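You operate a simulated robot arm through the tools that you are given. There is no shell and no other tool. Be economical: measure what you need, move in short steps, check, and stop when the job is done.

The job below is to be done with a simulated robot arm. You get a single attempt, and the scene is never put back.

## Task
Open the bottom blue drawer, fetch the red bin and set it inside floor, then shut the drawer. Stack the 10 A fuse from the top of the front belt on top of the 25 A fuse. Put the front tray marked "20" from the top of the front end table on the shelf of the front end table. Take the orange-label bag and put it on the cream sheet. Put the grooved plate on the top of the sealer table away on the front of the far machine table. Take the folded pink masks and put it on the top of the middle belt. The order is free.

Only the result counts: the job must be done as asked and must still hold three seconds after the hand-in. Knocking over, shifting, dropping, spilling or breaking anything else fails it. Flat cloth is picked up by pressing the open fingertips on it (5 to 10 N) and closing them slowly along it; thin cloth reads only 2 to 8 mm in the jaws.

## Robot
A 7-joint arm with a fingered hand on a trunk, on a base that drives. Base frame: it is fixed to the floor where the robot stands at the start and does not move with it; the origin is under the middle of the robot, x ahead of it, y to its left, z up. Units: mm, rad, N and s.
Its first joint turns from -2.601 to 2.601 rad. Places, roughly: bottom blue drawer [600, 200, 500]; bottom blue drawer floor [700, 200, 400]; cream sheet (32x21x1 cm) [-700, 1800, 800]; folded pink masks (11x5x2 cm) [2000, -800, 900]; front of the far machine table (19x100 cm) [400, -6420, 860]; front tray [-1500, -1250, 750]; fuse [-2000, -1750, 750]; grooved plate [2000, -250, 750]; orange-label bag [1500, -250, 750]; red bin (10x10x6 cm) [-200, -3200, 600]; shelf of the front end table [-1500, -1200, 300]; top of the middle belt [-100, -3100, 600]. Payload 3.5 kg.
The TCP is the grasp point between the finger pads, 30 mm short of the fingertips. In the tool frame z runs along the fingers and y along their closing line. The gripper opens to 104 mm. The gripper's body begins 35 mm behind the TCP. The gripper is a hand of 4 fingers: y runs from the thumb to the fingers, the wrist lies at [-15, -110, -186] in the tool frame.
Orientation is that of the tool frame in the base frame, as a unit quaternion [w, x, y, z]. With the fingers straight down and the wrist toward the robot, the tool's x, y and z point along [0, 1, 0], [1, 0, 0] and [0, 0, -1] of the base frame.

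## Interface
- The arm moves only by the tool play_rows. Its argument "commands" is a list that holds one entry, the list of rows, each a list of 6 numbers: the shift along the tool's x, y, z in units of 40 mm (1.0 is 40 mm), then the turn, a rotation vector about the tool's x, y, z in units of 5 degrees (1.0 is 5 degrees). In form: [[[dx, dy, dz, rx, ry, rz], ...]]. A call has 1 to 10 rows; each row shifts and turns the commanded pose from where the row before left it, along the tool's axes as they then stand. A call with a number of a shift or a turn outside -1 to 1 is refused whole. A row lasts 0.2 s, in which the tool goes at most 50 mm and 0.15 rad; a call with a longer step from one row to the next is refused whole. Where a pose cannot be reached the arm comes as near as it can. A force on the tool above 40 N (or 10 N above the force at the start of the call, whichever is more), or a blocked arm, ends the call early, and 0.2 s more pass. In this call time passes only in rows, and 0.2 s behind the last. It gives the time, the measured TCP pose, the force on the tool (base axes), the opening and the grip force at its end, in the units of the frame above (readings bear some noise), with the torque about the TCP (base axes, N m) and any sound that the robot's microphone picked up, and new pictures: "pictures" is both (left out), scene, wrist or none.
- Cameras (640 x 400 px; columns grow to the right, rows downward): "scene" is now at [23.1, 165.3, 1457]; the picture's right is [-0.11, -0.99, 0.00], its down [-0.85, 0.09, -0.52] and it looks along [0.52, -0.06, -0.85] (base axes); focal length 257 px, centre (320, 200). "wrist" rides on the gripper at [61, -92, -130] in the tool frame; the picture's right is [-0.81, 0.28, -0.52], its down [-0.53, -0.71, 0.46] and it looks along [-0.24, 0.64, 0.72] (tool axes); focal length 275 px, centre (320, 200). There is no depth. A picture from a camera that has moved, and an enlarged one, comes with that camera's place and axes in the base frame and with its lens.
- lift_body(by): slides the trunk up (or, below 0, down) by that many mm; the arm and the scene camera ride with it, the base frame stays. It gives what a move gives, with no picture.
- base_move(legs): drives the robot by 1 to 6 legs, each [ahead, left, turn to the left] in mm, mm and rad, along the robot's own axes; the way and the turn of a leg run together, so that a leg with both is an arc; at most 1500 mm and 3.142 rad a leg. The arm and the cameras ride along, it lands a little off, and it stops where it bumps. It gives what a move gives, and a new picture of the scene camera.
- move_fingers(index, middle, ring, thumb_bend, thumb_turn): sets how far each is bent, from 0 (flat) to 1 (curled in); at 0.3 the hand is open as for a grip, at 0.7 the pads meet at the TCP. One left out holds its place. A second passes; each finger stops where it meets its share of the squeeze, and holds until it gets a number again. It is the only way to open and close the hand. It gives what a move gives, with no picture; readings hold the bend of each and the force on the fingers (four entries, about 0 where the hand has none), thumb and palm. thumb_turn goes from beside the hand (0) to across from the fingers (1), as for a grip.
- turn_head(pan, tilt): turns the head with the scene camera to pan (to the left, within 2.705 rad either way) and tilt (down, from -0.506 to 1.204), counted from straight ahead of the robot. It gives what a move gives, and a new picture of the scene camera.
- zoom(camera, box): a new picture of the part [left, top, right, bottom] of that camera's present view, enlarged. The clock stands still meanwhile.
- close_job(): hands the job in; it is judged then, once.

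Work in short steps. Places have to be worked out from the pictures, the camera data and where the tool is seen: move nearer, look again, correct. Check each grasp and each placing, and mend what went wrong. You have 207 turns and 260 pictures in all, those below and enlarged ones among them. Open the gripper and draw the arm clear of the work before you hand the job in, unless the task says otherwise; then end with one line.

The tools are called after "Call:" as name(argument=value, ...) on one line, values as JSON. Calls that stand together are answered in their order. play_rows: Moves the arm, as the interface text tells. Its arguments: {"type":"object","properties":{"commands":{"type":"array"},"pictures":{"type":"string","enum":["both","scene","wrist","none"]}},"required":["commands"]} The other tools are called the same way: lift_body (by) slides the trunk up or down; move_fingers (index, middle, ring, thumb_bend, thumb_turn) moves the fingers one by one; base_move (legs) drives the base; turn_head (pan, tilt) turns the head that bears the scene camera; zoom (camera, box) takes an enlarged picture of a part of a camera's view; close_job () hands the job in.

At the start:

```text
time_s: 0.0
ee_pos: [638.9, -134.9, 789.0]
orientation: [-0.001, 0.707, 0.707, 0.0]
contact_force: [0.1, -0.1, -0.7]
wrist_torque: [-0.01, -0.01, 0.0]
opening: 103.4
grasp_force: 0.1
shape: jaw
bend: [0.3, 0.3, 0.3, 0.3, 0.98]
finger forces: [0.1, 0.0, 0.0, 0.0, 0.0, 0.1]
trunk travel left (down, up): [-525.0, 185.0]
robot x, y, heading: [-0.7, -0.5, -0.001]
head pan, tilt: [-0.106, 1.019]
```

scene: 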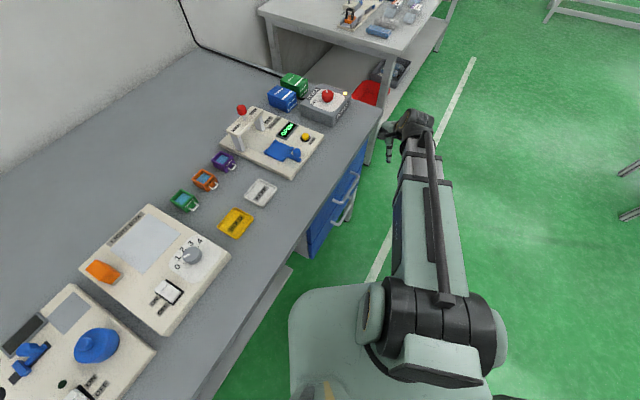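
wrist: 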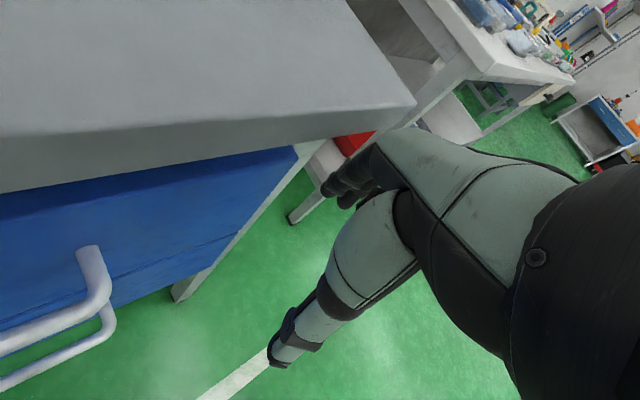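

I start by surveying the room with the head before moving anything.

Call:
turn_head(pan=0.5, tilt=0.5)

Call:
turn_head(pan=-0.4, tilt=0.4)

Call:
turn_head(pan=-1.5, tilt=0.4)

Call:
turn_head(pan=-2.6, tilt=0.4)

Call:
turn_head(pan=1.9, tilt=0.5)

```text
time_s: 1.0
ee_pos: [639.8, -135.5, 789.0]
orientation: [0.0, 0.707, 0.707, 0.0]
contact_force: [0.6, -0.4, 0.1]
wrist_torque: [-0.02, 0.0, -0.01]
opening: 103.7
grasp_force: 0.0
shape: jaw
bend: [0.3, 0.3, 0.3, 0.3, 0.98]
finger forces: [0.0, 0.0, 0.0, 0.1, 0.0, 0.1]
trunk travel left (down, up): [-525.0, 185.0]
robot x, y, heading: [-1.8, 2.0, -0.001]
head pan, tilt: [0.499, 0.499]
camera scene: at [35.0, 216.1, 1499.4], right [0.48, -0.88, 0.0], down [-0.42, -0.23, -0.88], along [0.77, 0.42, -0.48], focal length 257 px, centre (320, 200)
```

scene: 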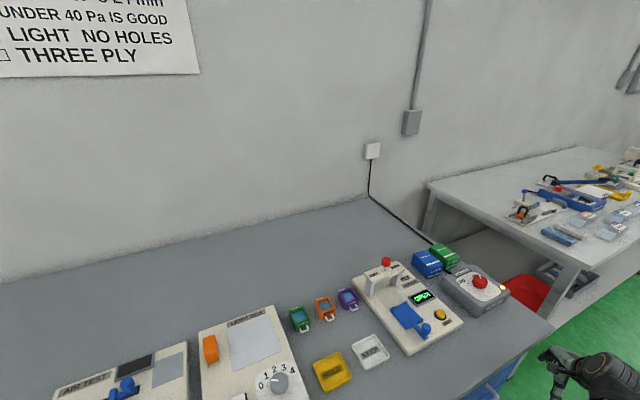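

```text
time_s: 2.2
ee_pos: [638.7, -135.4, 789.6]
orientation: [0.0, 0.707, 0.707, 0.0]
contact_force: [-0.3, -0.2, 0.3]
wrist_torque: [0.0, 0.02, -0.01]
opening: 103.7
grasp_force: 0.0
shape: jaw
bend: [0.3, 0.3, 0.3, 0.3, 0.98]
finger forces: [0.0, 0.0, 0.0, 0.1, 0.1, 0.1]
trunk travel left (down, up): [-525.0, 185.0]
robot x, y, heading: [-0.2, 0.2, -0.002]
head pan, tilt: [-0.4, 0.4]
camera scene: at [40.4, 136.6, 1508.6], right [-0.39, -0.92, 0.0], down [-0.36, 0.15, -0.92], along [0.85, -0.36, -0.39], focal length 257 px, centre (320, 200)
```

scene: 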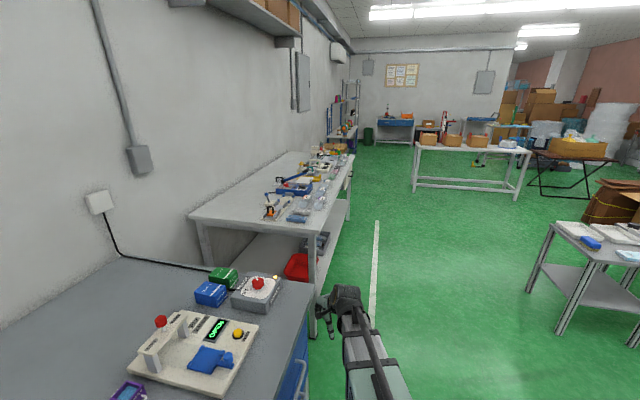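

```text
time_s: 3.5
ee_pos: [640.2, -135.3, 789.5]
orientation: [0.001, 0.707, 0.707, 0.0]
contact_force: [0.3, 1.2, 0.7]
wrist_torque: [0.0, 0.0, 0.01]
opening: 103.4
grasp_force: 0.1
shape: jaw
bend: [0.3, 0.3, 0.3, 0.3, 0.98]
finger forces: [0.0, 0.0, 0.0, 0.1, 0.0, 0.1]
trunk travel left (down, up): [-525.0, 185.0]
robot x, y, heading: [1.1, 2.4, -0.0]
head pan, tilt: [-1.499, 0.4]
camera scene: at [-38.3, 80.2, 1508.6], right [-1.0, -0.07, 0.0], down [-0.03, 0.39, -0.92], along [0.07, -0.92, -0.39], focal length 257 px, centre (320, 200)
```

scene: 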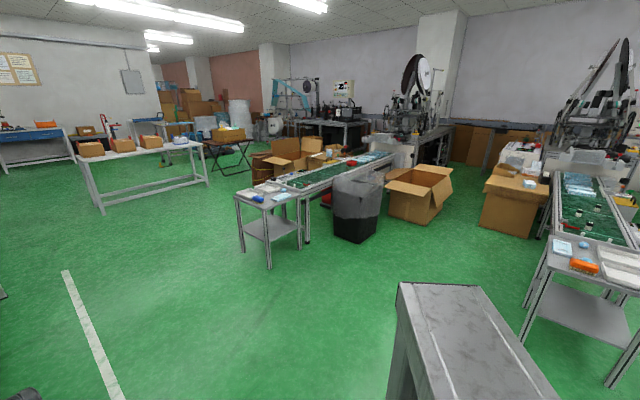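

```text
time_s: 4.9
ee_pos: [639.5, -134.8, 788.8]
orientation: [0.0, 0.707, 0.707, 0.0]
contact_force: [0.0, 0.8, -0.2]
wrist_torque: [0.0, 0.01, 0.01]
opening: 103.6
grasp_force: 0.0
shape: jaw
bend: [0.3, 0.3, 0.3, 0.3, 0.98]
finger forces: [0.0, 0.0, 0.0, 0.0, 0.0, 0.0]
trunk travel left (down, up): [-525.0, 185.0]
robot x, y, heading: [-0.5, 0.4, -0.002]
head pan, tilt: [-2.601, 0.4]
camera scene: at [-124.3, 124.8, 1508.6], right [-0.52, 0.86, 0.0], down [0.33, 0.2, -0.92], along [-0.79, -0.47, -0.39], focal length 257 px, centre (320, 200)
```

scene: 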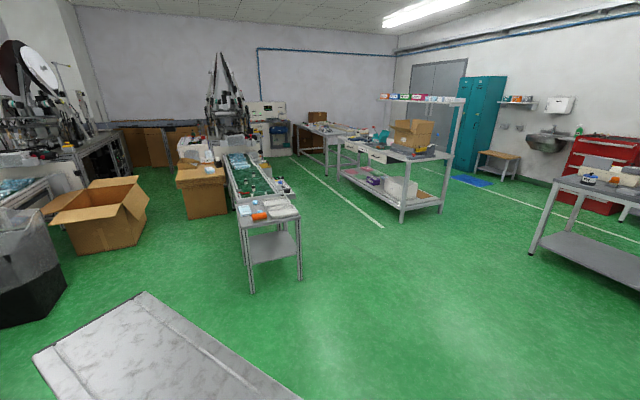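

```text
time_s: 8.5
ee_pos: [639.3, -134.8, 790.7]
orientation: [0.0, 0.707, 0.707, 0.001]
contact_force: [-0.9, 0.1, 0.3]
wrist_torque: [0.02, 0.03, -0.03]
opening: 103.7
grasp_force: 0.0
shape: jaw
bend: [0.3, 0.3, 0.3, 0.3, 0.98]
finger forces: [0.1, 0.0, 0.0, 0.1, 0.0, 0.0]
trunk travel left (down, up): [-525.0, 185.0]
robot x, y, heading: [0.3, 1.8, -0.003]
head pan, tilt: [1.901, 0.499]
camera scene: at [-74.4, 258.7, 1499.4], right [0.95, 0.32, 0.0], down [0.15, -0.45, -0.88], along [-0.28, 0.83, -0.48], focal length 257 px, centre (320, 200)
```

scene: 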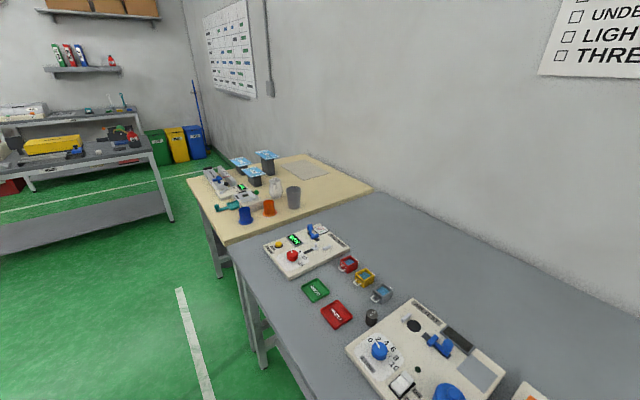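

The room is clear enough; the bench runs at about -37° and I now check what the grey block close behind-right of the robot is, and the near drawer.

Call:
turn_head(pan=-2.1, tilt=1.0)

Call:
turn_head(pan=-0.1, tilt=0.75)

Call:
zoom(camera="scene", box=[200, 180, 440, 330])

```text
time_s: 11.7
ee_pos: [639.2, -136.7, 789.3]
orientation: [0.0, 0.707, 0.707, 0.0]
contact_force: [0.4, -0.6, 0.3]
wrist_torque: [-0.01, -0.01, 0.03]
opening: 103.5
grasp_force: 0.1
shape: jaw
bend: [0.3, 0.3, 0.3, 0.3, 0.98]
finger forces: [0.0, 0.1, 0.0, 0.0, 0.0, 0.0]
trunk travel left (down, up): [-525.0, 185.0]
robot x, y, heading: [2.7, -2.8, -0.001]
head pan, tilt: [-2.1, 1.0]
camera scene: at [-80.1, 112.5, 1458.3], right [-0.86, 0.5, 0.0], down [0.42, 0.73, -0.54], along [-0.27, -0.47, -0.84], focal length 257 px, centre (320, 200)
```

scene: 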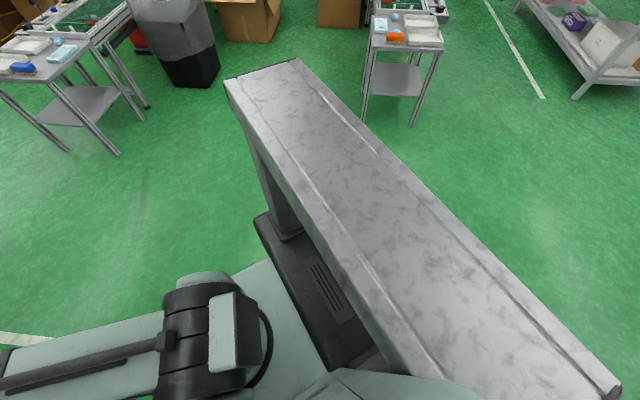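

```text
time_s: 13.7
ee_pos: [639.0, -136.2, 790.5]
orientation: [0.0, 0.707, 0.707, 0.0]
contact_force: [0.1, -0.7, 0.0]
wrist_torque: [0.0, 0.01, 0.01]
opening: 103.2
grasp_force: 0.0
shape: jaw
bend: [0.3, 0.3, 0.3, 0.3, 0.98]
finger forces: [0.0, 0.0, 0.0, 0.1, 0.0, 0.0]
trunk travel left (down, up): [-525.0, 185.0]
robot x, y, heading: [2.4, -3.6, -0.002]
head pan, tilt: [-0.099, 0.75]
camera scene: at [37.5, 164.3, 1477.5], right [-0.1, -0.99, 0.0], down [-0.68, 0.07, -0.73], along [0.73, -0.07, -0.68], focal length 257 px, centre (320, 200)
```

scene: 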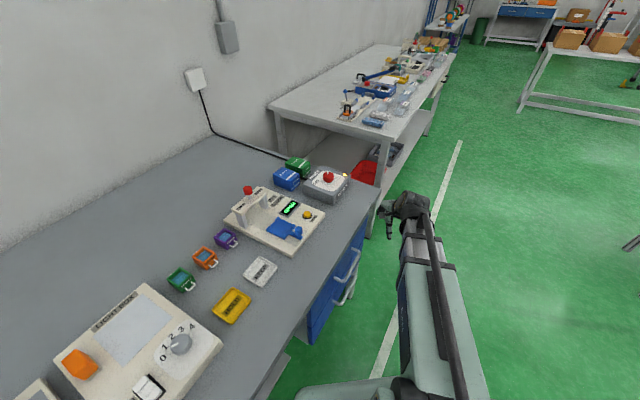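

```text
2.67 times, centred on (320, 255) of scene
camera zoom: at [37.5, 164.3, 1477.5], right [-0.1, -0.99, 0.0], down [-0.68, 0.07, -0.73], along [0.73, -0.07, -0.68], focal length 686 px, centre (320, 53)
```

zoom: 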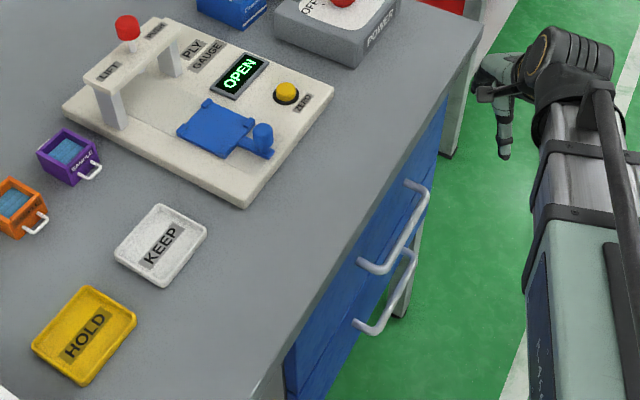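

The grey slab seems to sit on a black base next to the robot (possibly its own). I back off and turn to face the drawer squarely, well clear of the bench edge.

Call:
base_move(legs=[[40, -700, 0], [0, 0, 0.927]])

Call:
turn_head(pan=-0.15, tilt=0.85)

Call:
zoom(camera="scene", box=[200, 120, 440, 270])

```text
time_s: 19.9
ee_pos: [530.8, -263.7, 789.3]
orientation: [-0.001, 0.309, 0.951, -0.001]
contact_force: [-0.6, 0.2, -0.3]
wrist_torque: [0.02, 0.0, -0.02]
opening: 103.4
grasp_force: 0.1
shape: jaw
bend: [0.3, 0.3, 0.3, 0.3, 0.98]
finger forces: [0.0, 0.1, 0.1, 0.1, 0.0, 0.0]
trunk travel left (down, up): [-525.0, 185.0]
robot x, y, heading: [45.5, -700.2, 0.94]
head pan, tilt: [-0.099, 0.75]
camera scene: at [-63.8, -572.2, 1477.5], right [0.75, -0.67, 0.0], down [-0.45, -0.51, -0.73], along [0.49, 0.55, -0.68], focal length 257 px, centre (320, 200)
```

scene: 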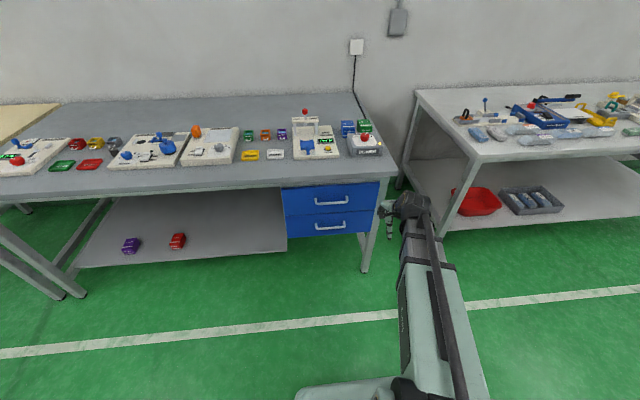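

```text
time_s: 20.6
ee_pos: [530.5, -262.9, 789.2]
orientation: [0.0, 0.31, 0.951, 0.0]
contact_force: [0.3, 0.8, -0.1]
wrist_torque: [0.01, 0.01, 0.02]
opening: 103.7
grasp_force: 0.0
shape: jaw
bend: [0.3, 0.3, 0.3, 0.3, 0.98]
finger forces: [0.1, 0.0, 0.0, 0.0, 0.0, 0.0]
trunk travel left (down, up): [-525.0, 185.0]
robot x, y, heading: [43.6, -695.1, 0.943]
head pan, tilt: [-0.15, 0.85]
camera scene: at [-64.0, -578.4, 1469.5], right [0.71, -0.7, 0.0], down [-0.53, -0.53, -0.66], along [0.46, 0.47, -0.75], focal length 257 px, centre (320, 200)
```

scene: 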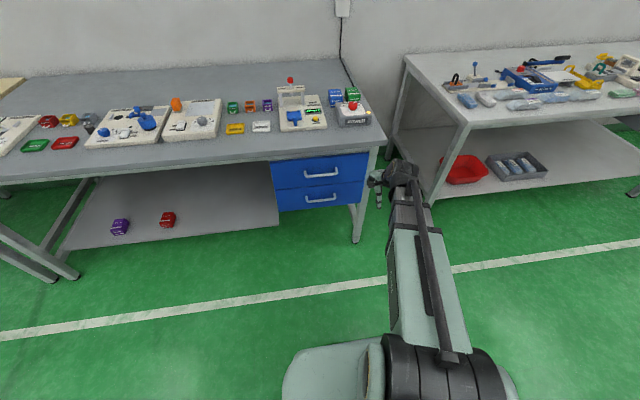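

```text
2.67 times, centred on (320, 195) of scene
camera zoom: at [-64.0, -578.4, 1469.5], right [0.71, -0.7, 0.0], down [-0.53, -0.53, -0.66], along [0.46, 0.47, -0.75], focal length 686 px, centre (320, 213)
```

zoom: 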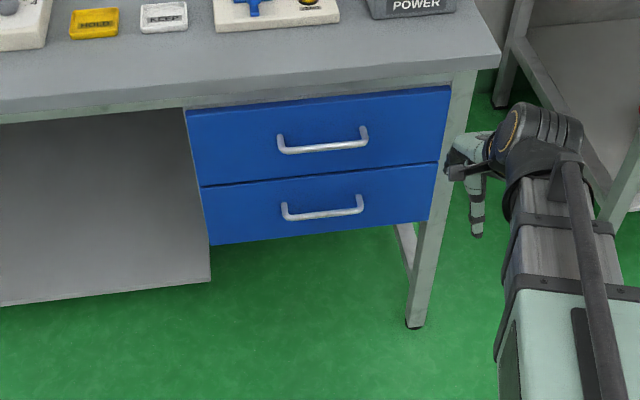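

Triangulating from the two views puts the lower handle bar at about (515, 8, 526), the upper one about 165 mm above. I lower the trunk, then pitch the hand up to 60° and slide left, still 200 mm short of the drawer.

Call:
lift_body(by=-250)

Call:
play_rows(commands=[[[0.5, 0, 0, -1, 0, 0], [0.5, 0, 0, -1, 0, 0], [0.5, 0, 0, -1, 0, 0], [0.5, 0, 0, -1, 0, 0], [0.5, 0, 0, -1, 0, 0], [0.5, 0, 0, -1, 0, 0], [0.5, 0, 0, -1, 0, 0], [0.5, 0, 0, -1, 0, 0], [0.4, 0, 0, -1, 0, 0], [0, 0, 0, -1, 0, 0]]], pictures="none")

Call:
play_rows(commands=[[[0, 0, 0, -1, 0, 0], [0, 0, 0, -1, 0, 0], [0, 0, 0, -1, 0, 0], [0, 0, 0, 0, 0, 0]]])

```text
time_s: 23.1
ee_pos: [530.8, -263.8, 539.2]
orientation: [0.0, 0.31, 0.951, 0.0]
contact_force: [-0.6, 0.1, -0.6]
wrist_torque: [-0.01, -0.02, -0.01]
opening: 103.6
grasp_force: 0.0
shape: jaw
bend: [0.3, 0.3, 0.3, 0.3, 0.98]
finger forces: [0.0, 0.0, 0.0, 0.0, 0.0, 0.0]
trunk travel left (down, up): [-275.0, 435.0]
robot x, y, heading: [48.0, -701.1, 0.945]
head pan, tilt: [-0.15, 0.85]
```

```text
time_s: 25.3
ee_pos: [409.1, -176.0, 540.5]
orientation: [0.09, 0.27, 0.898, 0.335]
contact_force: [-0.1, 0.3, -0.2]
wrist_torque: [0.03, 0.03, -0.01]
opening: 104.0
grasp_force: 0.1
shape: jaw
bend: [0.3, 0.3, 0.3, 0.3, 0.98]
finger forces: [0.0, 0.0, 0.1, 0.0, 0.0, 0.0]
out of reach, approached as far as the arm can: row 7, 8, 9
trunk travel left (down, up): [-275.0, 435.0]
robot x, y, heading: [45.5, -699.1, 0.943]
head pan, tilt: [-0.15, 0.85]
```

```text
time_s: 26.3
ee_pos: [429.7, -188.5, 545.6]
orientation: [0.122, 0.252, 0.848, 0.45]
contact_force: [-1.0, 0.5, 0.5]
wrist_torque: [-0.01, 0.01, 0.01]
opening: 103.7
grasp_force: 0.1
shape: jaw
bend: [0.3, 0.3, 0.3, 0.3, 0.98]
finger forces: [0.0, 0.0, 0.0, 0.0, 0.0, 0.0]
out of reach, approached as far as the arm can: row 2, 3
trunk travel left (down, up): [-275.0, 435.0]
robot x, y, heading: [43.7, -699.5, 0.941]
head pan, tilt: [-0.15, 0.85]
camera scene: at [-64.1, -578.4, 1219.4], right [0.71, -0.7, 0.0], down [-0.53, -0.53, -0.66], along [0.46, 0.47, -0.75], focal length 257 px, centre (320, 200)
camera wrist: at [291.2, -289.3, 544.3], right [0.55, -0.67, 0.5], down [0.42, -0.3, -0.86], along [0.72, 0.68, 0.12], focal length 275 px, centre (320, 200)
```

scene: 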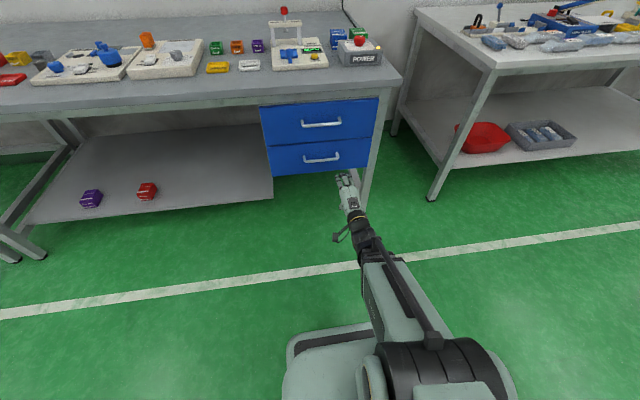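
wrist: 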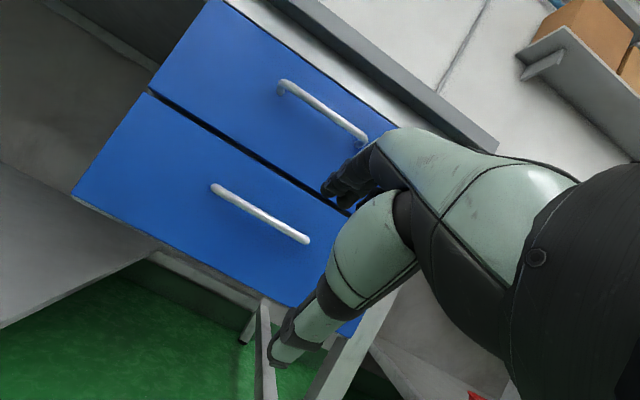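

Both views agree the bar is near (510, 0, 532). I shift the hand sideways/up so the tool axis points at the bar, about 60 mm short of it.

Call:
play_rows(commands=[[[0.4, 0.6, 0, 0, 0, 0], [0.4, 0.6, 0, 0, 0, 0], [0, 0.7, 0, 0, 0, 0], [0, 0.65, 0.5, 0, 0, 0], [0, 0, 0.8, 0, 0, 0], [0, 0, 0.8, 0, 0, 0], [0, 0, 0.7, 0, 0, 0], [0, 0, 0, 0, 0, 0]]])

Call:
move_fingers(index=0.42, middle=0.42, ring=0.42)

Call:
zoom(camera="wrist", box=[160, 80, 480, 380])

```text
time_s: 28.1
ee_pos: [508.9, -61.5, 574.5]
orientation: [0.123, 0.252, 0.848, 0.45]
contact_force: [0.4, -0.6, 0.7]
wrist_torque: [0.0, 0.0, 0.01]
opening: 103.8
grasp_force: 0.0
shape: jaw
bend: [0.3, 0.3, 0.3, 0.3, 0.98]
finger forces: [0.0, 0.0, 0.0, 0.1, 0.0, 0.0]
out of reach, approached as far as the arm can: row 1, 2, 7
trunk travel left (down, up): [-275.0, 435.0]
robot x, y, heading: [43.0, -696.2, 0.941]
head pan, tilt: [-0.15, 0.85]
camera scene: at [-64.0, -578.3, 1219.4], right [0.71, -0.7, 0.0], down [-0.53, -0.53, -0.66], along [0.46, 0.47, -0.75], focal length 257 px, centre (320, 200)
camera wrist: at [371.3, -162.7, 571.3], right [0.55, -0.67, 0.51], down [0.42, -0.3, -0.86], along [0.72, 0.68, 0.12], focal length 275 px, centre (320, 200)
```

scene: 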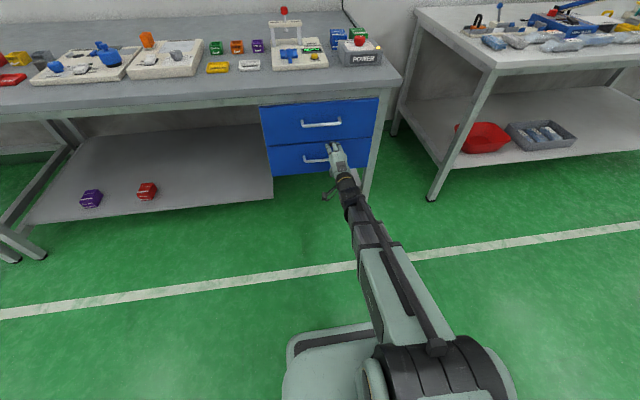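
wrist: 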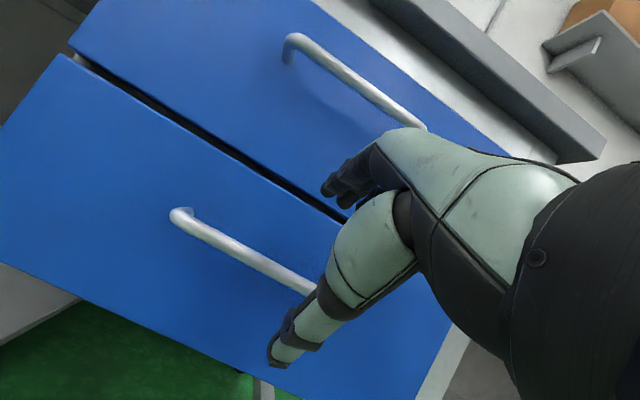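

```text
time_s: 29.1
ee_pos: [507.8, -61.5, 572.3]
orientation: [0.123, 0.252, 0.848, 0.449]
contact_force: [0.9, -0.2, -0.5]
wrist_torque: [-0.02, -0.01, 0.0]
opening: 88.2
grasp_force: 0.0
shape: fingers
bend: [0.42, 0.42, 0.42, 0.3, 0.98]
finger forces: [0.1, 0.0, 0.0, 0.0, 0.0, 0.0]
trunk travel left (down, up): [-275.0, 435.0]
robot x, y, heading: [44.6, -699.6, 0.942]
head pan, tilt: [-0.15, 0.85]
```

```text
1.33 times, centred on (320, 230) of wrist
camera zoom: at [371.2, -162.8, 571.5], right [0.55, -0.67, 0.5], down [0.42, -0.3, -0.86], along [0.72, 0.68, 0.12], focal length 367 px, centre (320, 160)
```

zoom: 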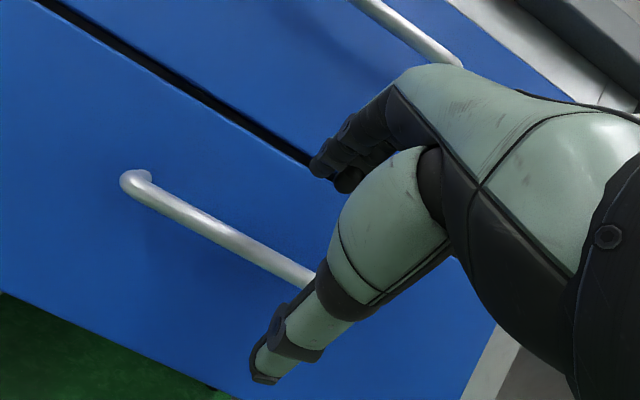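

The bar lies about 62 mm ahead along the tool axis and I'm 34 mm right of its centre. I move left and advance 48 mm so the bar sits between the pads near the tips.

Call:
play_rows(commands=[[[0.45, 0, 0, 0, 0, 0], [0.4, 0, 0, 0, 0, 0], [0, 0, 0.4, 0, 0, 0], [0, 0, 0.4, 0, 0, 0], [0, 0, 0.4, 0, 0, 0], [0, 0, 0, 0, 0, 0]]])

```text
time_s: 30.5
ee_pos: [533.2, -32.1, 556.0]
orientation: [0.122, 0.251, 0.848, 0.45]
contact_force: [-0.8, -1.2, 0.5]
wrist_torque: [0.08, -0.04, -0.03]
opening: 87.6
grasp_force: 0.5
shape: fingers
bend: [0.42, 0.43, 0.42, 0.3, 0.98]
finger forces: [0.4, 1.9, 0.1, 0.1, 0.1, 0.1]
out of reach, approached as far as the arm can: row 1, 2, 3, 5
trunk travel left (down, up): [-275.0, 435.0]
robot x, y, heading: [42.1, -701.2, 0.943]
head pan, tilt: [-0.15, 0.85]
camera scene: at [-64.2, -578.5, 1219.5], right [0.71, -0.7, 0.0], down [-0.53, -0.53, -0.66], along [0.46, 0.47, -0.75], focal length 257 px, centre (320, 200)
camera wrist: at [396.2, -133.0, 554.3], right [0.55, -0.67, 0.5], down [0.42, -0.3, -0.86], along [0.72, 0.68, 0.12], focal length 275 px, centre (320, 200)
```

scene: 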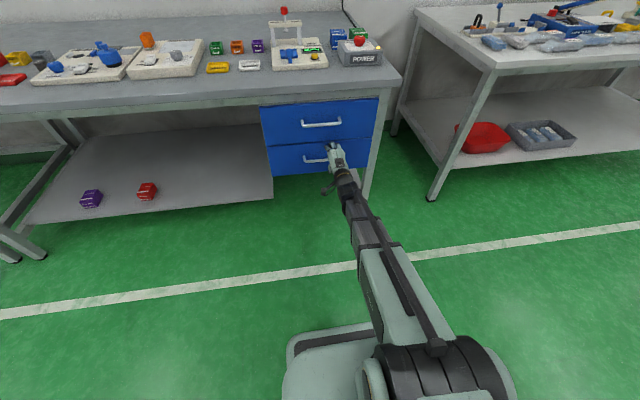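
wrist: 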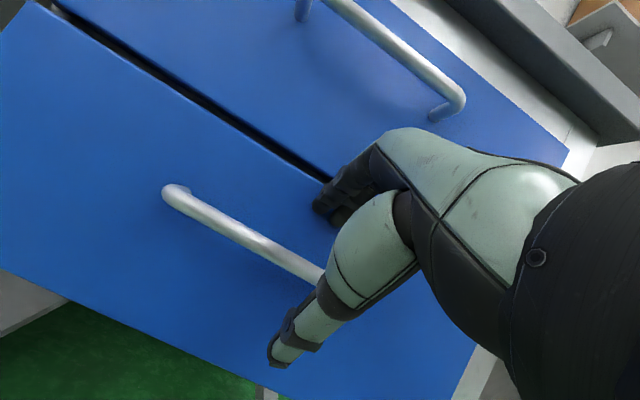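

The arm is at its sideways limit, but the TCP is still on the bar (about 50 mm from its right end) and the bar is 9 mm inside the fingertips. I go slightly lower and close the fingers.

Call:
play_rows(commands=[[[0, -0.3, 0.2, 0, 0, 0], [0, -0.1, 0.1, 0, 0, 0], [0, 0, 0, 0, 0, 0]]], pictures="none")

Call:
move_fingers(index=0.75, middle=0.75, ring=0.75, thumb_bend=0.7)

Call:
zoom(camera="wrist", box=[160, 80, 480, 380])

```text
time_s: 31.3
ee_pos: [537.3, -33.3, 537.2]
orientation: [0.123, 0.252, 0.849, 0.448]
contact_force: [-5.6, -7.7, 1.5]
wrist_torque: [0.21, -0.23, -0.12]
opening: 87.3
grasp_force: 5.1
shape: fingers
bend: [0.43, 0.43, 0.42, 0.3, 0.98]
finger forces: [3.9, 3.6, 1.8, 0.0, 0.0, 0.1]
out of reach, approached as far as the arm can: row 1
trunk travel left (down, up): [-275.0, 435.0]
robot x, y, heading: [45.5, -699.6, 0.94]
head pan, tilt: [-0.15, 0.85]
```

```text
time_s: 32.3
ee_pos: [537.5, -33.3, 536.8]
orientation: [0.123, 0.251, 0.848, 0.45]
contact_force: [-5.6, 4.3, -0.3]
wrist_torque: [-0.01, -0.05, 0.04]
opening: 0.2
grasp_force: 5.0
shape: fingers
bend: [0.75, 0.75, 0.75, 0.67, 0.97]
finger forces: [0.0, 0.0, 6.4, 0.1, 2.2, 0.0]
trunk travel left (down, up): [-275.0, 435.0]
robot x, y, heading: [45.0, -701.7, 0.944]
head pan, tilt: [-0.15, 0.85]
```

```text
1.33 times, centred on (320, 230) of wrist
camera zoom: at [400.1, -134.4, 534.7], right [0.55, -0.67, 0.51], down [0.42, -0.3, -0.86], along [0.72, 0.68, 0.12], focal length 367 px, centre (320, 160)
```

zoom: 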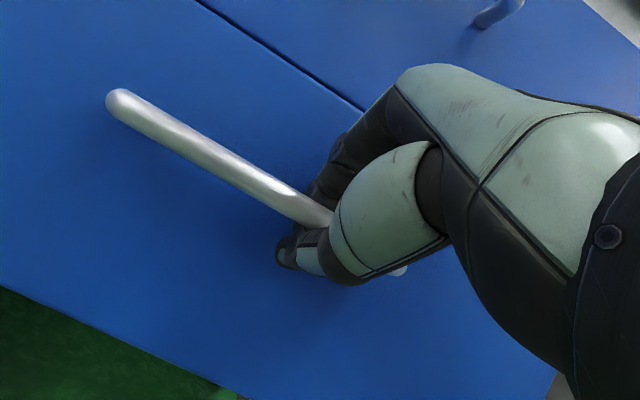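

The fingers closed around behind the bar (caged near its right end). I pull gently by backing the base 60 mm and check.

Call:
base_move(legs=[[-60, 2, 0]])

Call:
zoom(camera="wrist", box=[0, 0, 640, 400])

```text
time_s: 33.3
ee_pos: [502.0, -81.3, 535.7]
orientation: [0.123, 0.251, 0.848, 0.45]
contact_force: [-0.4, 1.9, 0.2]
wrist_torque: [0.01, -0.03, 0.03]
opening: 0.4
grasp_force: 1.1
shape: fingers
bend: [0.75, 0.75, 0.75, 0.67, 0.97]
finger forces: [0.0, 0.0, 1.2, 0.0, 1.1, 0.1]
trunk travel left (down, up): [-275.0, 435.0]
robot x, y, heading: [9.0, -746.8, 0.939]
head pan, tilt: [-0.15, 0.85]
camera scene: at [-100.8, -625.4, 1219.4], right [0.71, -0.7, 0.0], down [-0.53, -0.53, -0.66], along [0.46, 0.47, -0.75], focal length 257 px, centre (320, 200)
```

scene: 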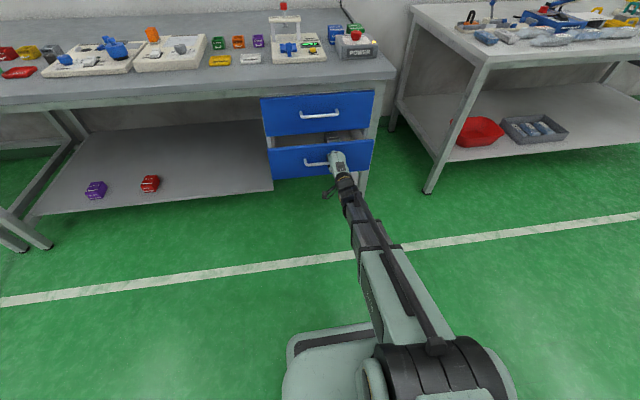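

```text
1.00 times, centred on (320, 200) of wrist (not enlarged: the box is as wide or as high as the picture)
camera zoom: at [363.8, -182.0, 534.9], right [0.55, -0.67, 0.5], down [0.42, -0.3, -0.86], along [0.72, 0.68, 0.12], focal length 275 px, centre (320, 200)
```

zoom: 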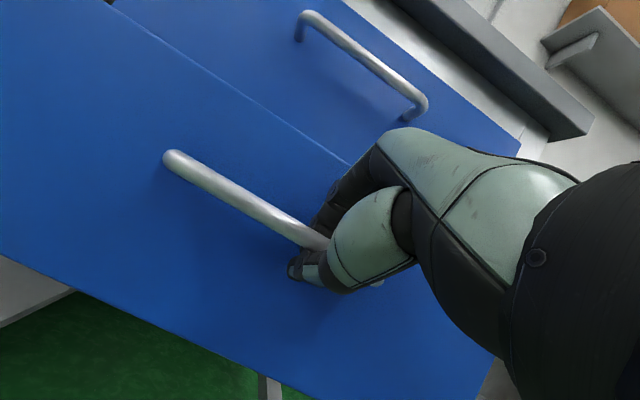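

The drawer follows. I pull another 230 mm.

Call:
base_move(legs=[[-230, 7, 0]])

Call:
zoom(camera="scene", box=[220, 60, 420, 200])

```text
time_s: 35.0
ee_pos: [362.2, -262.4, 536.6]
orientation: [0.123, 0.252, 0.848, 0.449]
contact_force: [0.6, -1.9, -0.3]
wrist_torque: [0.01, -0.03, 0.01]
opening: 0.0
grasp_force: 0.8
shape: fingers
bend: [0.75, 0.75, 0.75, 0.68, 0.97]
finger forces: [0.0, 0.0, 0.4, 0.0, 0.7, 0.0]
trunk travel left (down, up): [-275.0, 435.0]
robot x, y, heading: [-132.0, -930.5, 0.942]
head pan, tilt: [-0.15, 0.85]
camera scene: at [-240.9, -806.2, 1219.4], right [0.71, -0.7, 0.0], down [-0.53, -0.53, -0.66], along [0.46, 0.47, -0.75], focal length 257 px, centre (320, 200)
```

scene: 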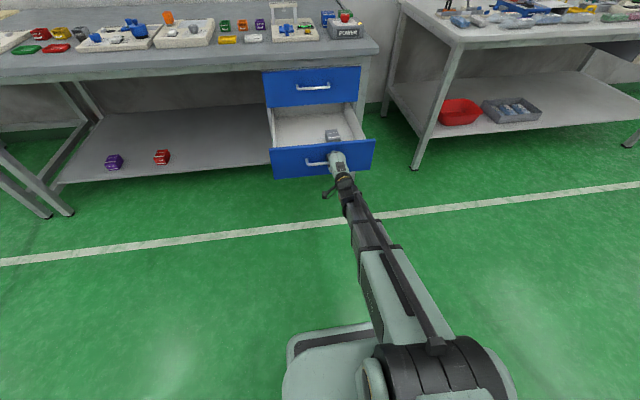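

```text
2.86 times, centred on (320, 130) of scene
camera zoom: at [-240.9, -806.2, 1219.4], right [0.71, -0.7, 0.0], down [-0.53, -0.53, -0.66], along [0.46, 0.47, -0.75], focal length 735 px, centre (320, 400)
```

zoom: 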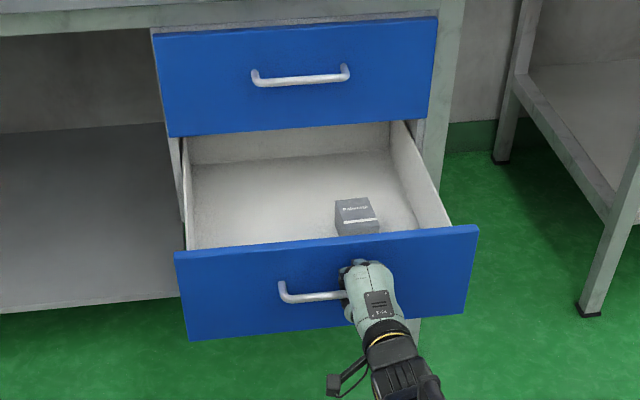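

The drawer is open about 288 mm with free floor left of a small box. I release and withdraw the hand.

Call:
move_fingers(index=0.3, middle=0.3, ring=0.3, thumb_bend=0.3)

Call:
play_rows(commands=[[[0, 0, -0.4, 0, 0, 0], [0, 0, -0.8, 0, 0, 0], [0, 0, -0.9, 0, 0, 0], [0, 0, -0.9, 0, 0, 0], [0, 0, 0, 0, 0, 0]]], pictures="scene")

```text
time_s: 36.0
ee_pos: [361.3, -261.9, 536.5]
orientation: [0.122, 0.251, 0.849, 0.449]
contact_force: [-0.7, 0.3, 0.3]
wrist_torque: [0.04, -0.01, -0.03]
opening: 102.7
grasp_force: 0.2
shape: fingers
bend: [0.3, 0.3, 0.3, 0.3, 0.97]
finger forces: [0.0, 0.0, 0.1, 0.1, 0.0, 0.0]
trunk travel left (down, up): [-275.0, 435.0]
robot x, y, heading: [-133.9, -929.5, 0.939]
head pan, tilt: [-0.15, 0.85]
```

```text
time_s: 37.2
ee_pos: [306.8, -345.1, 605.5]
orientation: [0.122, 0.251, 0.848, 0.45]
contact_force: [0.3, -0.3, 0.0]
wrist_torque: [0.02, -0.02, 0.02]
opening: 103.0
grasp_force: 0.0
shape: fingers
bend: [0.3, 0.3, 0.3, 0.3, 0.97]
finger forces: [0.1, 0.1, 0.0, 0.0, 0.0, 0.0]
trunk travel left (down, up): [-275.0, 435.0]
robot x, y, heading: [-131.5, -927.3, 0.942]
head pan, tilt: [-0.15, 0.85]
camera scene: at [-241.0, -806.4, 1219.4], right [0.71, -0.7, 0.0], down [-0.53, -0.53, -0.66], along [0.46, 0.47, -0.75], focal length 257 px, centre (320, 200)
```

scene: 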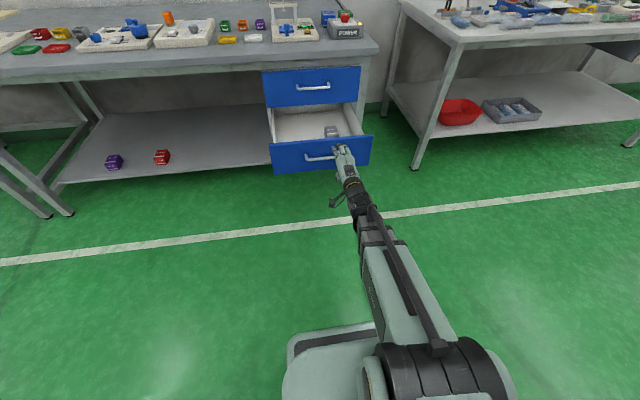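

The hand is clear. I raise the trunk, bring the tool back to pointing down, and drive right to the front of the second table.

Call:
lift_body(by=400)

Call:
play_rows(commands=[[[0, 0, 0, 1, 0, 0], [0, 0, 0, 1, 0, 0], [0, 0, 0, 1, 0, 0], [0, 0, 0, 1, 0, 0], [0, 0, 0, 1, 0, 0], [0, 0, 0, 1, 0, 0], [0, 0, 0, 1, 0, 0], [0, 0, 0, 1, 0, 0], [0, 0, 0, 1, 0, 0], [0, 0, 0, 1, 0, 0]]], pictures="none")

Call:
base_move(legs=[[0, -1040, -0.028], [300, 0, 0]])

Call:
turn_head(pan=-0.1, tilt=0.7)

```text
time_s: 41.1
ee_pos: [308.0, -344.4, 1005.4]
orientation: [0.123, 0.252, 0.848, 0.45]
contact_force: [-0.3, 0.8, -0.6]
wrist_torque: [-0.02, -0.05, 0.0]
opening: 102.6
grasp_force: 0.0
shape: fingers
bend: [0.3, 0.3, 0.3, 0.3, 0.97]
finger forces: [0.0, 0.1, 0.1, 0.1, 0.0, 0.0]
trunk travel left (down, up): [-675.0, 35.0]
robot x, y, heading: [-134.1, -927.2, 0.943]
head pan, tilt: [-0.15, 0.85]
```

```text
time_s: 43.3
ee_pos: [306.3, -345.2, 1005.2]
orientation: [0.004, 0.28, 0.959, 0.048]
contact_force: [1.0, 0.2, -0.5]
wrist_torque: [-0.01, 0.02, -0.02]
opening: 103.1
grasp_force: 0.1
shape: fingers
bend: [0.3, 0.3, 0.3, 0.3, 0.97]
finger forces: [0.0, 0.1, 0.0, 0.1, 0.0, 0.0]
trunk travel left (down, up): [-675.0, 35.0]
robot x, y, heading: [-133.6, -929.9, 0.941]
head pan, tilt: [-0.15, 0.85]
```

```text
time_s: 48.8
ee_pos: [1144.9, -972.1, 1006.7]
orientation: [0.005, 0.293, 0.955, 0.049]
contact_force: [0.5, 0.6, -0.1]
wrist_torque: [-0.04, 0.02, 0.01]
opening: 103.0
grasp_force: 0.1
shape: fingers
bend: [0.3, 0.3, 0.3, 0.3, 0.97]
finger forces: [0.1, 0.0, 0.0, 0.0, 0.1, 0.0]
trunk travel left (down, up): [-675.0, 35.0]
robot x, y, heading: [692.5, -1545.3, 0.914]
head pan, tilt: [-0.15, 0.85]
stopped in leg 2: the robot was blocked; the commanded pose is now the measured one
camera scene: at [584.3, -1418.2, 1619.4], right [0.69, -0.72, 0.0], down [-0.54, -0.52, -0.66], along [0.48, 0.46, -0.75], focal length 257 px, centre (320, 200)
```

scene: 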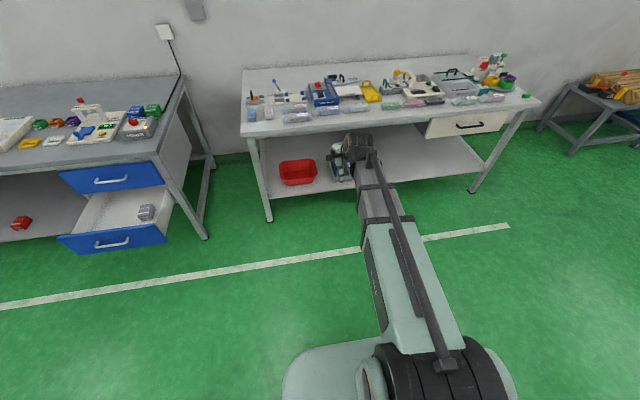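

```text
time_s: 49.5
ee_pos: [1145.1, -973.5, 1006.1]
orientation: [0.005, 0.293, 0.955, 0.048]
contact_force: [-0.1, 0.3, -0.8]
wrist_torque: [0.0, -0.04, -0.02]
opening: 102.8
grasp_force: 0.1
shape: fingers
bend: [0.3, 0.3, 0.3, 0.3, 0.97]
finger forces: [0.0, 0.0, 0.0, 0.1, 0.0, 0.0]
trunk travel left (down, up): [-675.0, 35.0]
robot x, y, heading: [690.3, -1543.1, 0.916]
head pan, tilt: [-0.099, 0.7]
camera scene: at [586.2, -1410.5, 1631.7], right [0.73, -0.69, 0.0], down [-0.44, -0.47, -0.76], along [0.53, 0.56, -0.64], focal length 257 px, centre (320, 200)
```

scene: 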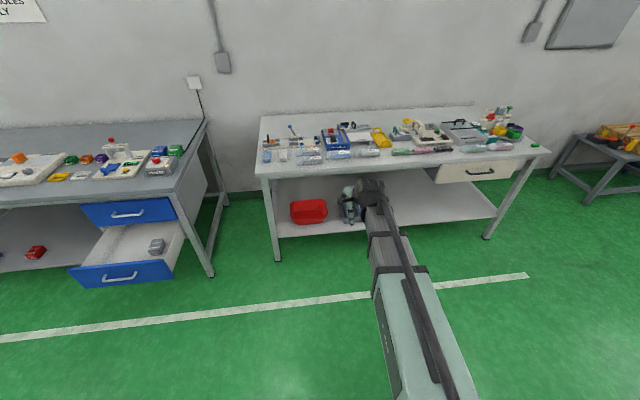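

The base was stopped by something near it; I look to the right and behind to see what it touched.

Call:
turn_head(pan=-1.6, tilt=0.9)

Call:
turn_head(pan=-0.7, tilt=0.9)

```text
time_s: 51.1
ee_pos: [1144.4, -973.2, 1006.9]
orientation: [0.005, 0.294, 0.955, 0.049]
contact_force: [-0.1, -0.3, -0.5]
wrist_torque: [-0.01, 0.01, -0.01]
opening: 102.9
grasp_force: 0.0
shape: fingers
bend: [0.3, 0.3, 0.3, 0.3, 0.97]
finger forces: [0.0, 0.0, 0.0, 0.0, 0.0, 0.0]
trunk travel left (down, up): [-675.0, 35.0]
robot x, y, heading: [684.8, -1542.8, 0.917]
head pan, tilt: [-1.6, 0.901]
camera scene: at [586.2, -1520.1, 1615.6], right [-0.63, -0.77, 0.0], down [-0.61, 0.5, -0.62], along [0.48, -0.39, -0.78], focal length 257 px, centre (320, 200)
```

scene: 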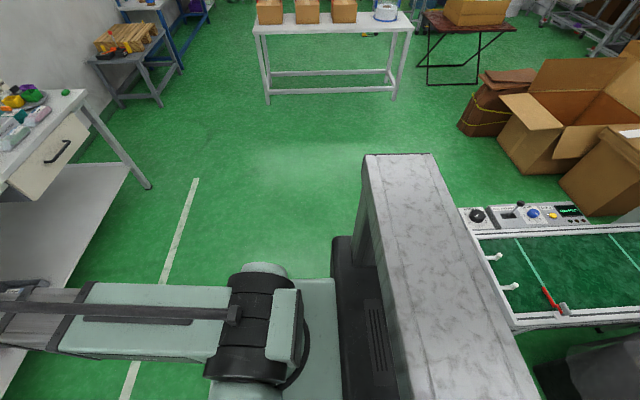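

```text
time_s: 52.3
ee_pos: [1144.1, -973.3, 1006.2]
orientation: [0.005, 0.293, 0.955, 0.049]
contact_force: [-0.4, 0.4, 0.2]
wrist_torque: [-0.01, 0.0, -0.01]
opening: 102.9
grasp_force: 0.0
shape: fingers
bend: [0.3, 0.3, 0.3, 0.3, 0.97]
finger forces: [0.0, 0.0, 0.0, 0.0, 0.0, 0.1]
trunk travel left (down, up): [-675.0, 35.0]
robot x, y, heading: [688.7, -1546.8, 0.918]
head pan, tilt: [-0.7, 0.901]
camera scene: at [601.6, -1456.3, 1615.6], right [0.21, -0.98, 0.0], down [-0.77, -0.17, -0.62], along [0.61, 0.13, -0.78], focal length 257 px, centre (320, 200)
```

scene: 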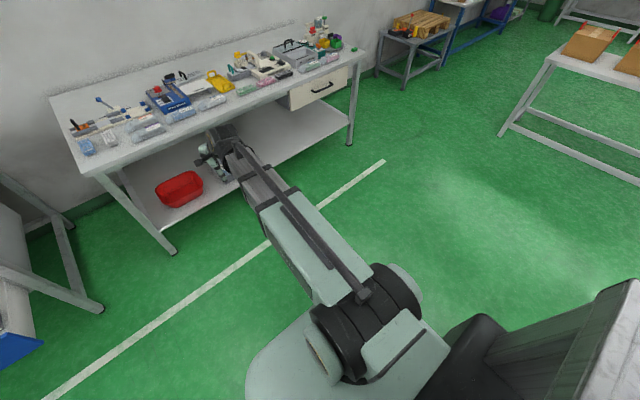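

The grey slab is the robot's own; nothing appears near the base front. I retry moving forward in a small leg.

Call:
base_move(legs=[[200, 0, 0]])

```text
time_s: 53.9
ee_pos: [1266.4, -812.8, 1005.1]
orientation: [0.005, 0.293, 0.955, 0.047]
contact_force: [-0.4, 0.2, 0.0]
wrist_torque: [-0.02, -0.01, 0.0]
opening: 102.7
grasp_force: 0.0
shape: fingers
bend: [0.3, 0.3, 0.3, 0.3, 0.97]
finger forces: [0.1, 0.0, 0.0, 0.0, 0.0, 0.0]
trunk travel left (down, up): [-675.0, 35.0]
robot x, y, heading: [808.8, -1382.6, 0.915]
head pan, tilt: [-0.7, 0.901]
camera scene: at [724.0, -1297.3, 1615.5], right [0.21, -0.98, 0.0], down [-0.77, -0.17, -0.62], along [0.61, 0.13, -0.78], focal length 257 px, centre (320, 200)
```

scene: 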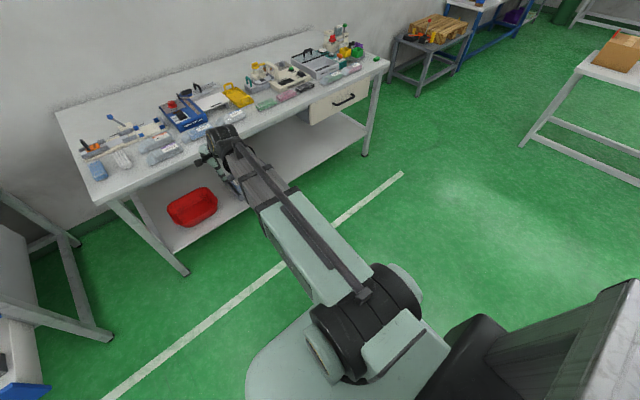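

Moving again. Now I zoom on the second table's objects.

Call:
turn_head(pan=0.0, tilt=0.75)

Call:
zoom(camera="scene", box=[160, 80, 400, 230])

Call:
zoom(camera="scene", box=[340, 50, 580, 200])

```text
time_s: 54.9
ee_pos: [1266.0, -813.6, 1006.8]
orientation: [0.005, 0.292, 0.955, 0.049]
contact_force: [0.9, 0.1, -0.4]
wrist_torque: [0.01, 0.0, -0.01]
opening: 103.0
grasp_force: 0.1
shape: fingers
bend: [0.3, 0.3, 0.3, 0.3, 0.97]
finger forces: [0.1, 0.0, 0.1, 0.0, 0.0, 0.0]
trunk travel left (down, up): [-675.0, 35.0]
robot x, y, heading: [815.5, -1384.6, 0.914]
head pan, tilt: [0.0, 0.75]
camera scene: at [700.1, -1248.7, 1627.4], right [0.79, -0.61, 0.0], down [-0.42, -0.54, -0.73], along [0.45, 0.58, -0.68], focal length 257 px, centre (320, 200)
```

scene: 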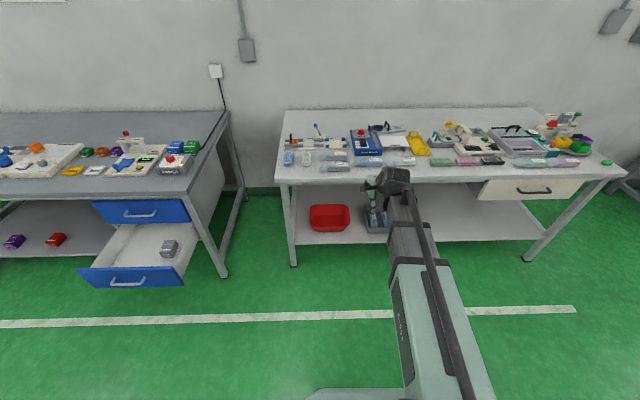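

```text
2.67 times, centred on (280, 155) of scene
camera zoom: at [700.1, -1248.7, 1627.4], right [0.79, -0.61, 0.0], down [-0.42, -0.54, -0.73], along [0.45, 0.58, -0.68], focal length 686 px, centre (427, 320)
```

zoom: 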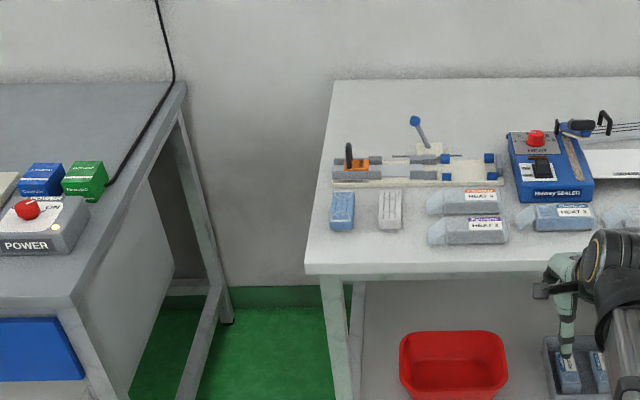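

```text
2.67 times, centred on (460, 125) of scene
camera zoom: at [700.1, -1248.7, 1627.4], right [0.79, -0.61, 0.0], down [-0.42, -0.54, -0.73], along [0.45, 0.58, -0.68], focal length 686 px, centre (-53, 400)
```

zoom: 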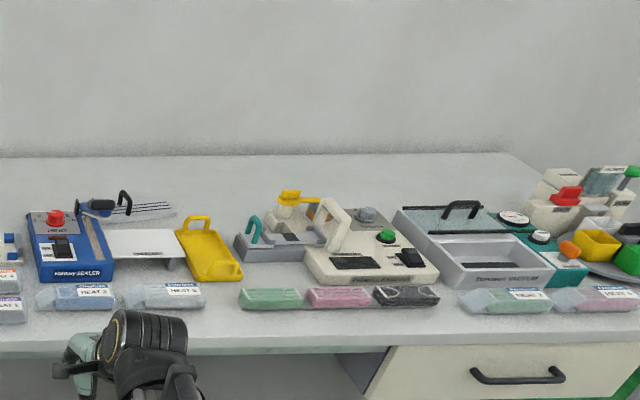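

To measure heights I lower the trunk 250 mm (hand is well in front of the table edge) for a vertical baseline and re-image.

Call:
lift_body(by=-250)

Call:
zoom(camera="scene", box=[240, 60, 480, 210])

Call:
zoom(camera="scene", box=[330, 70, 490, 170])

```text
time_s: 57.5
ee_pos: [1265.3, -813.6, 754.8]
orientation: [0.005, 0.292, 0.955, 0.049]
contact_force: [0.3, 0.0, -0.5]
wrist_torque: [0.03, 0.02, 0.0]
opening: 102.9
grasp_force: 0.0
shape: fingers
bend: [0.3, 0.3, 0.3, 0.3, 0.97]
finger forces: [0.0, 0.0, 0.1, 0.1, 0.1, 0.1]
trunk travel left (down, up): [-425.0, 285.0]
robot x, y, heading: [811.4, -1382.1, 0.92]
head pan, tilt: [0.0, 0.75]
```

```text
2.67 times, centred on (360, 135) of scene
camera zoom: at [700.0, -1248.7, 1377.5], right [0.79, -0.61, 0.0], down [-0.42, -0.54, -0.73], along [0.45, 0.58, -0.68], focal length 686 px, centre (213, 373)
```

zoom: 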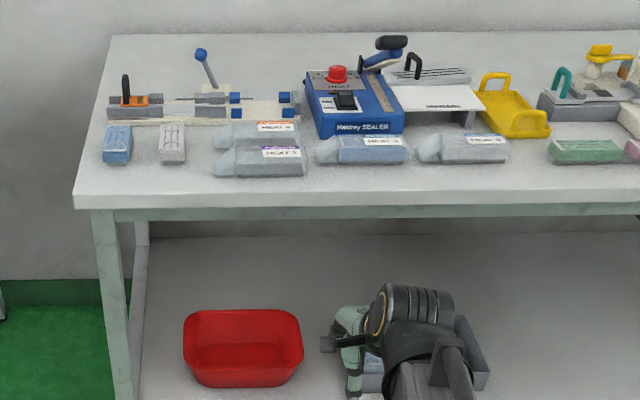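

```text
4.00 times, centred on (410, 120) of scene
camera zoom: at [700.0, -1248.7, 1377.5], right [0.79, -0.61, 0.0], down [-0.42, -0.54, -0.73], along [0.45, 0.58, -0.68], focal length 1029 px, centre (-40, 520)
```

zoom: 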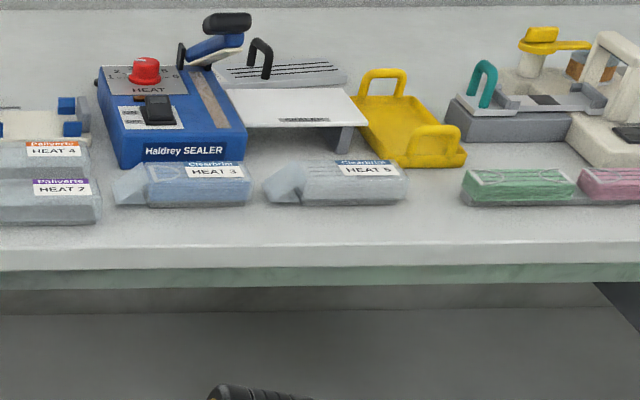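

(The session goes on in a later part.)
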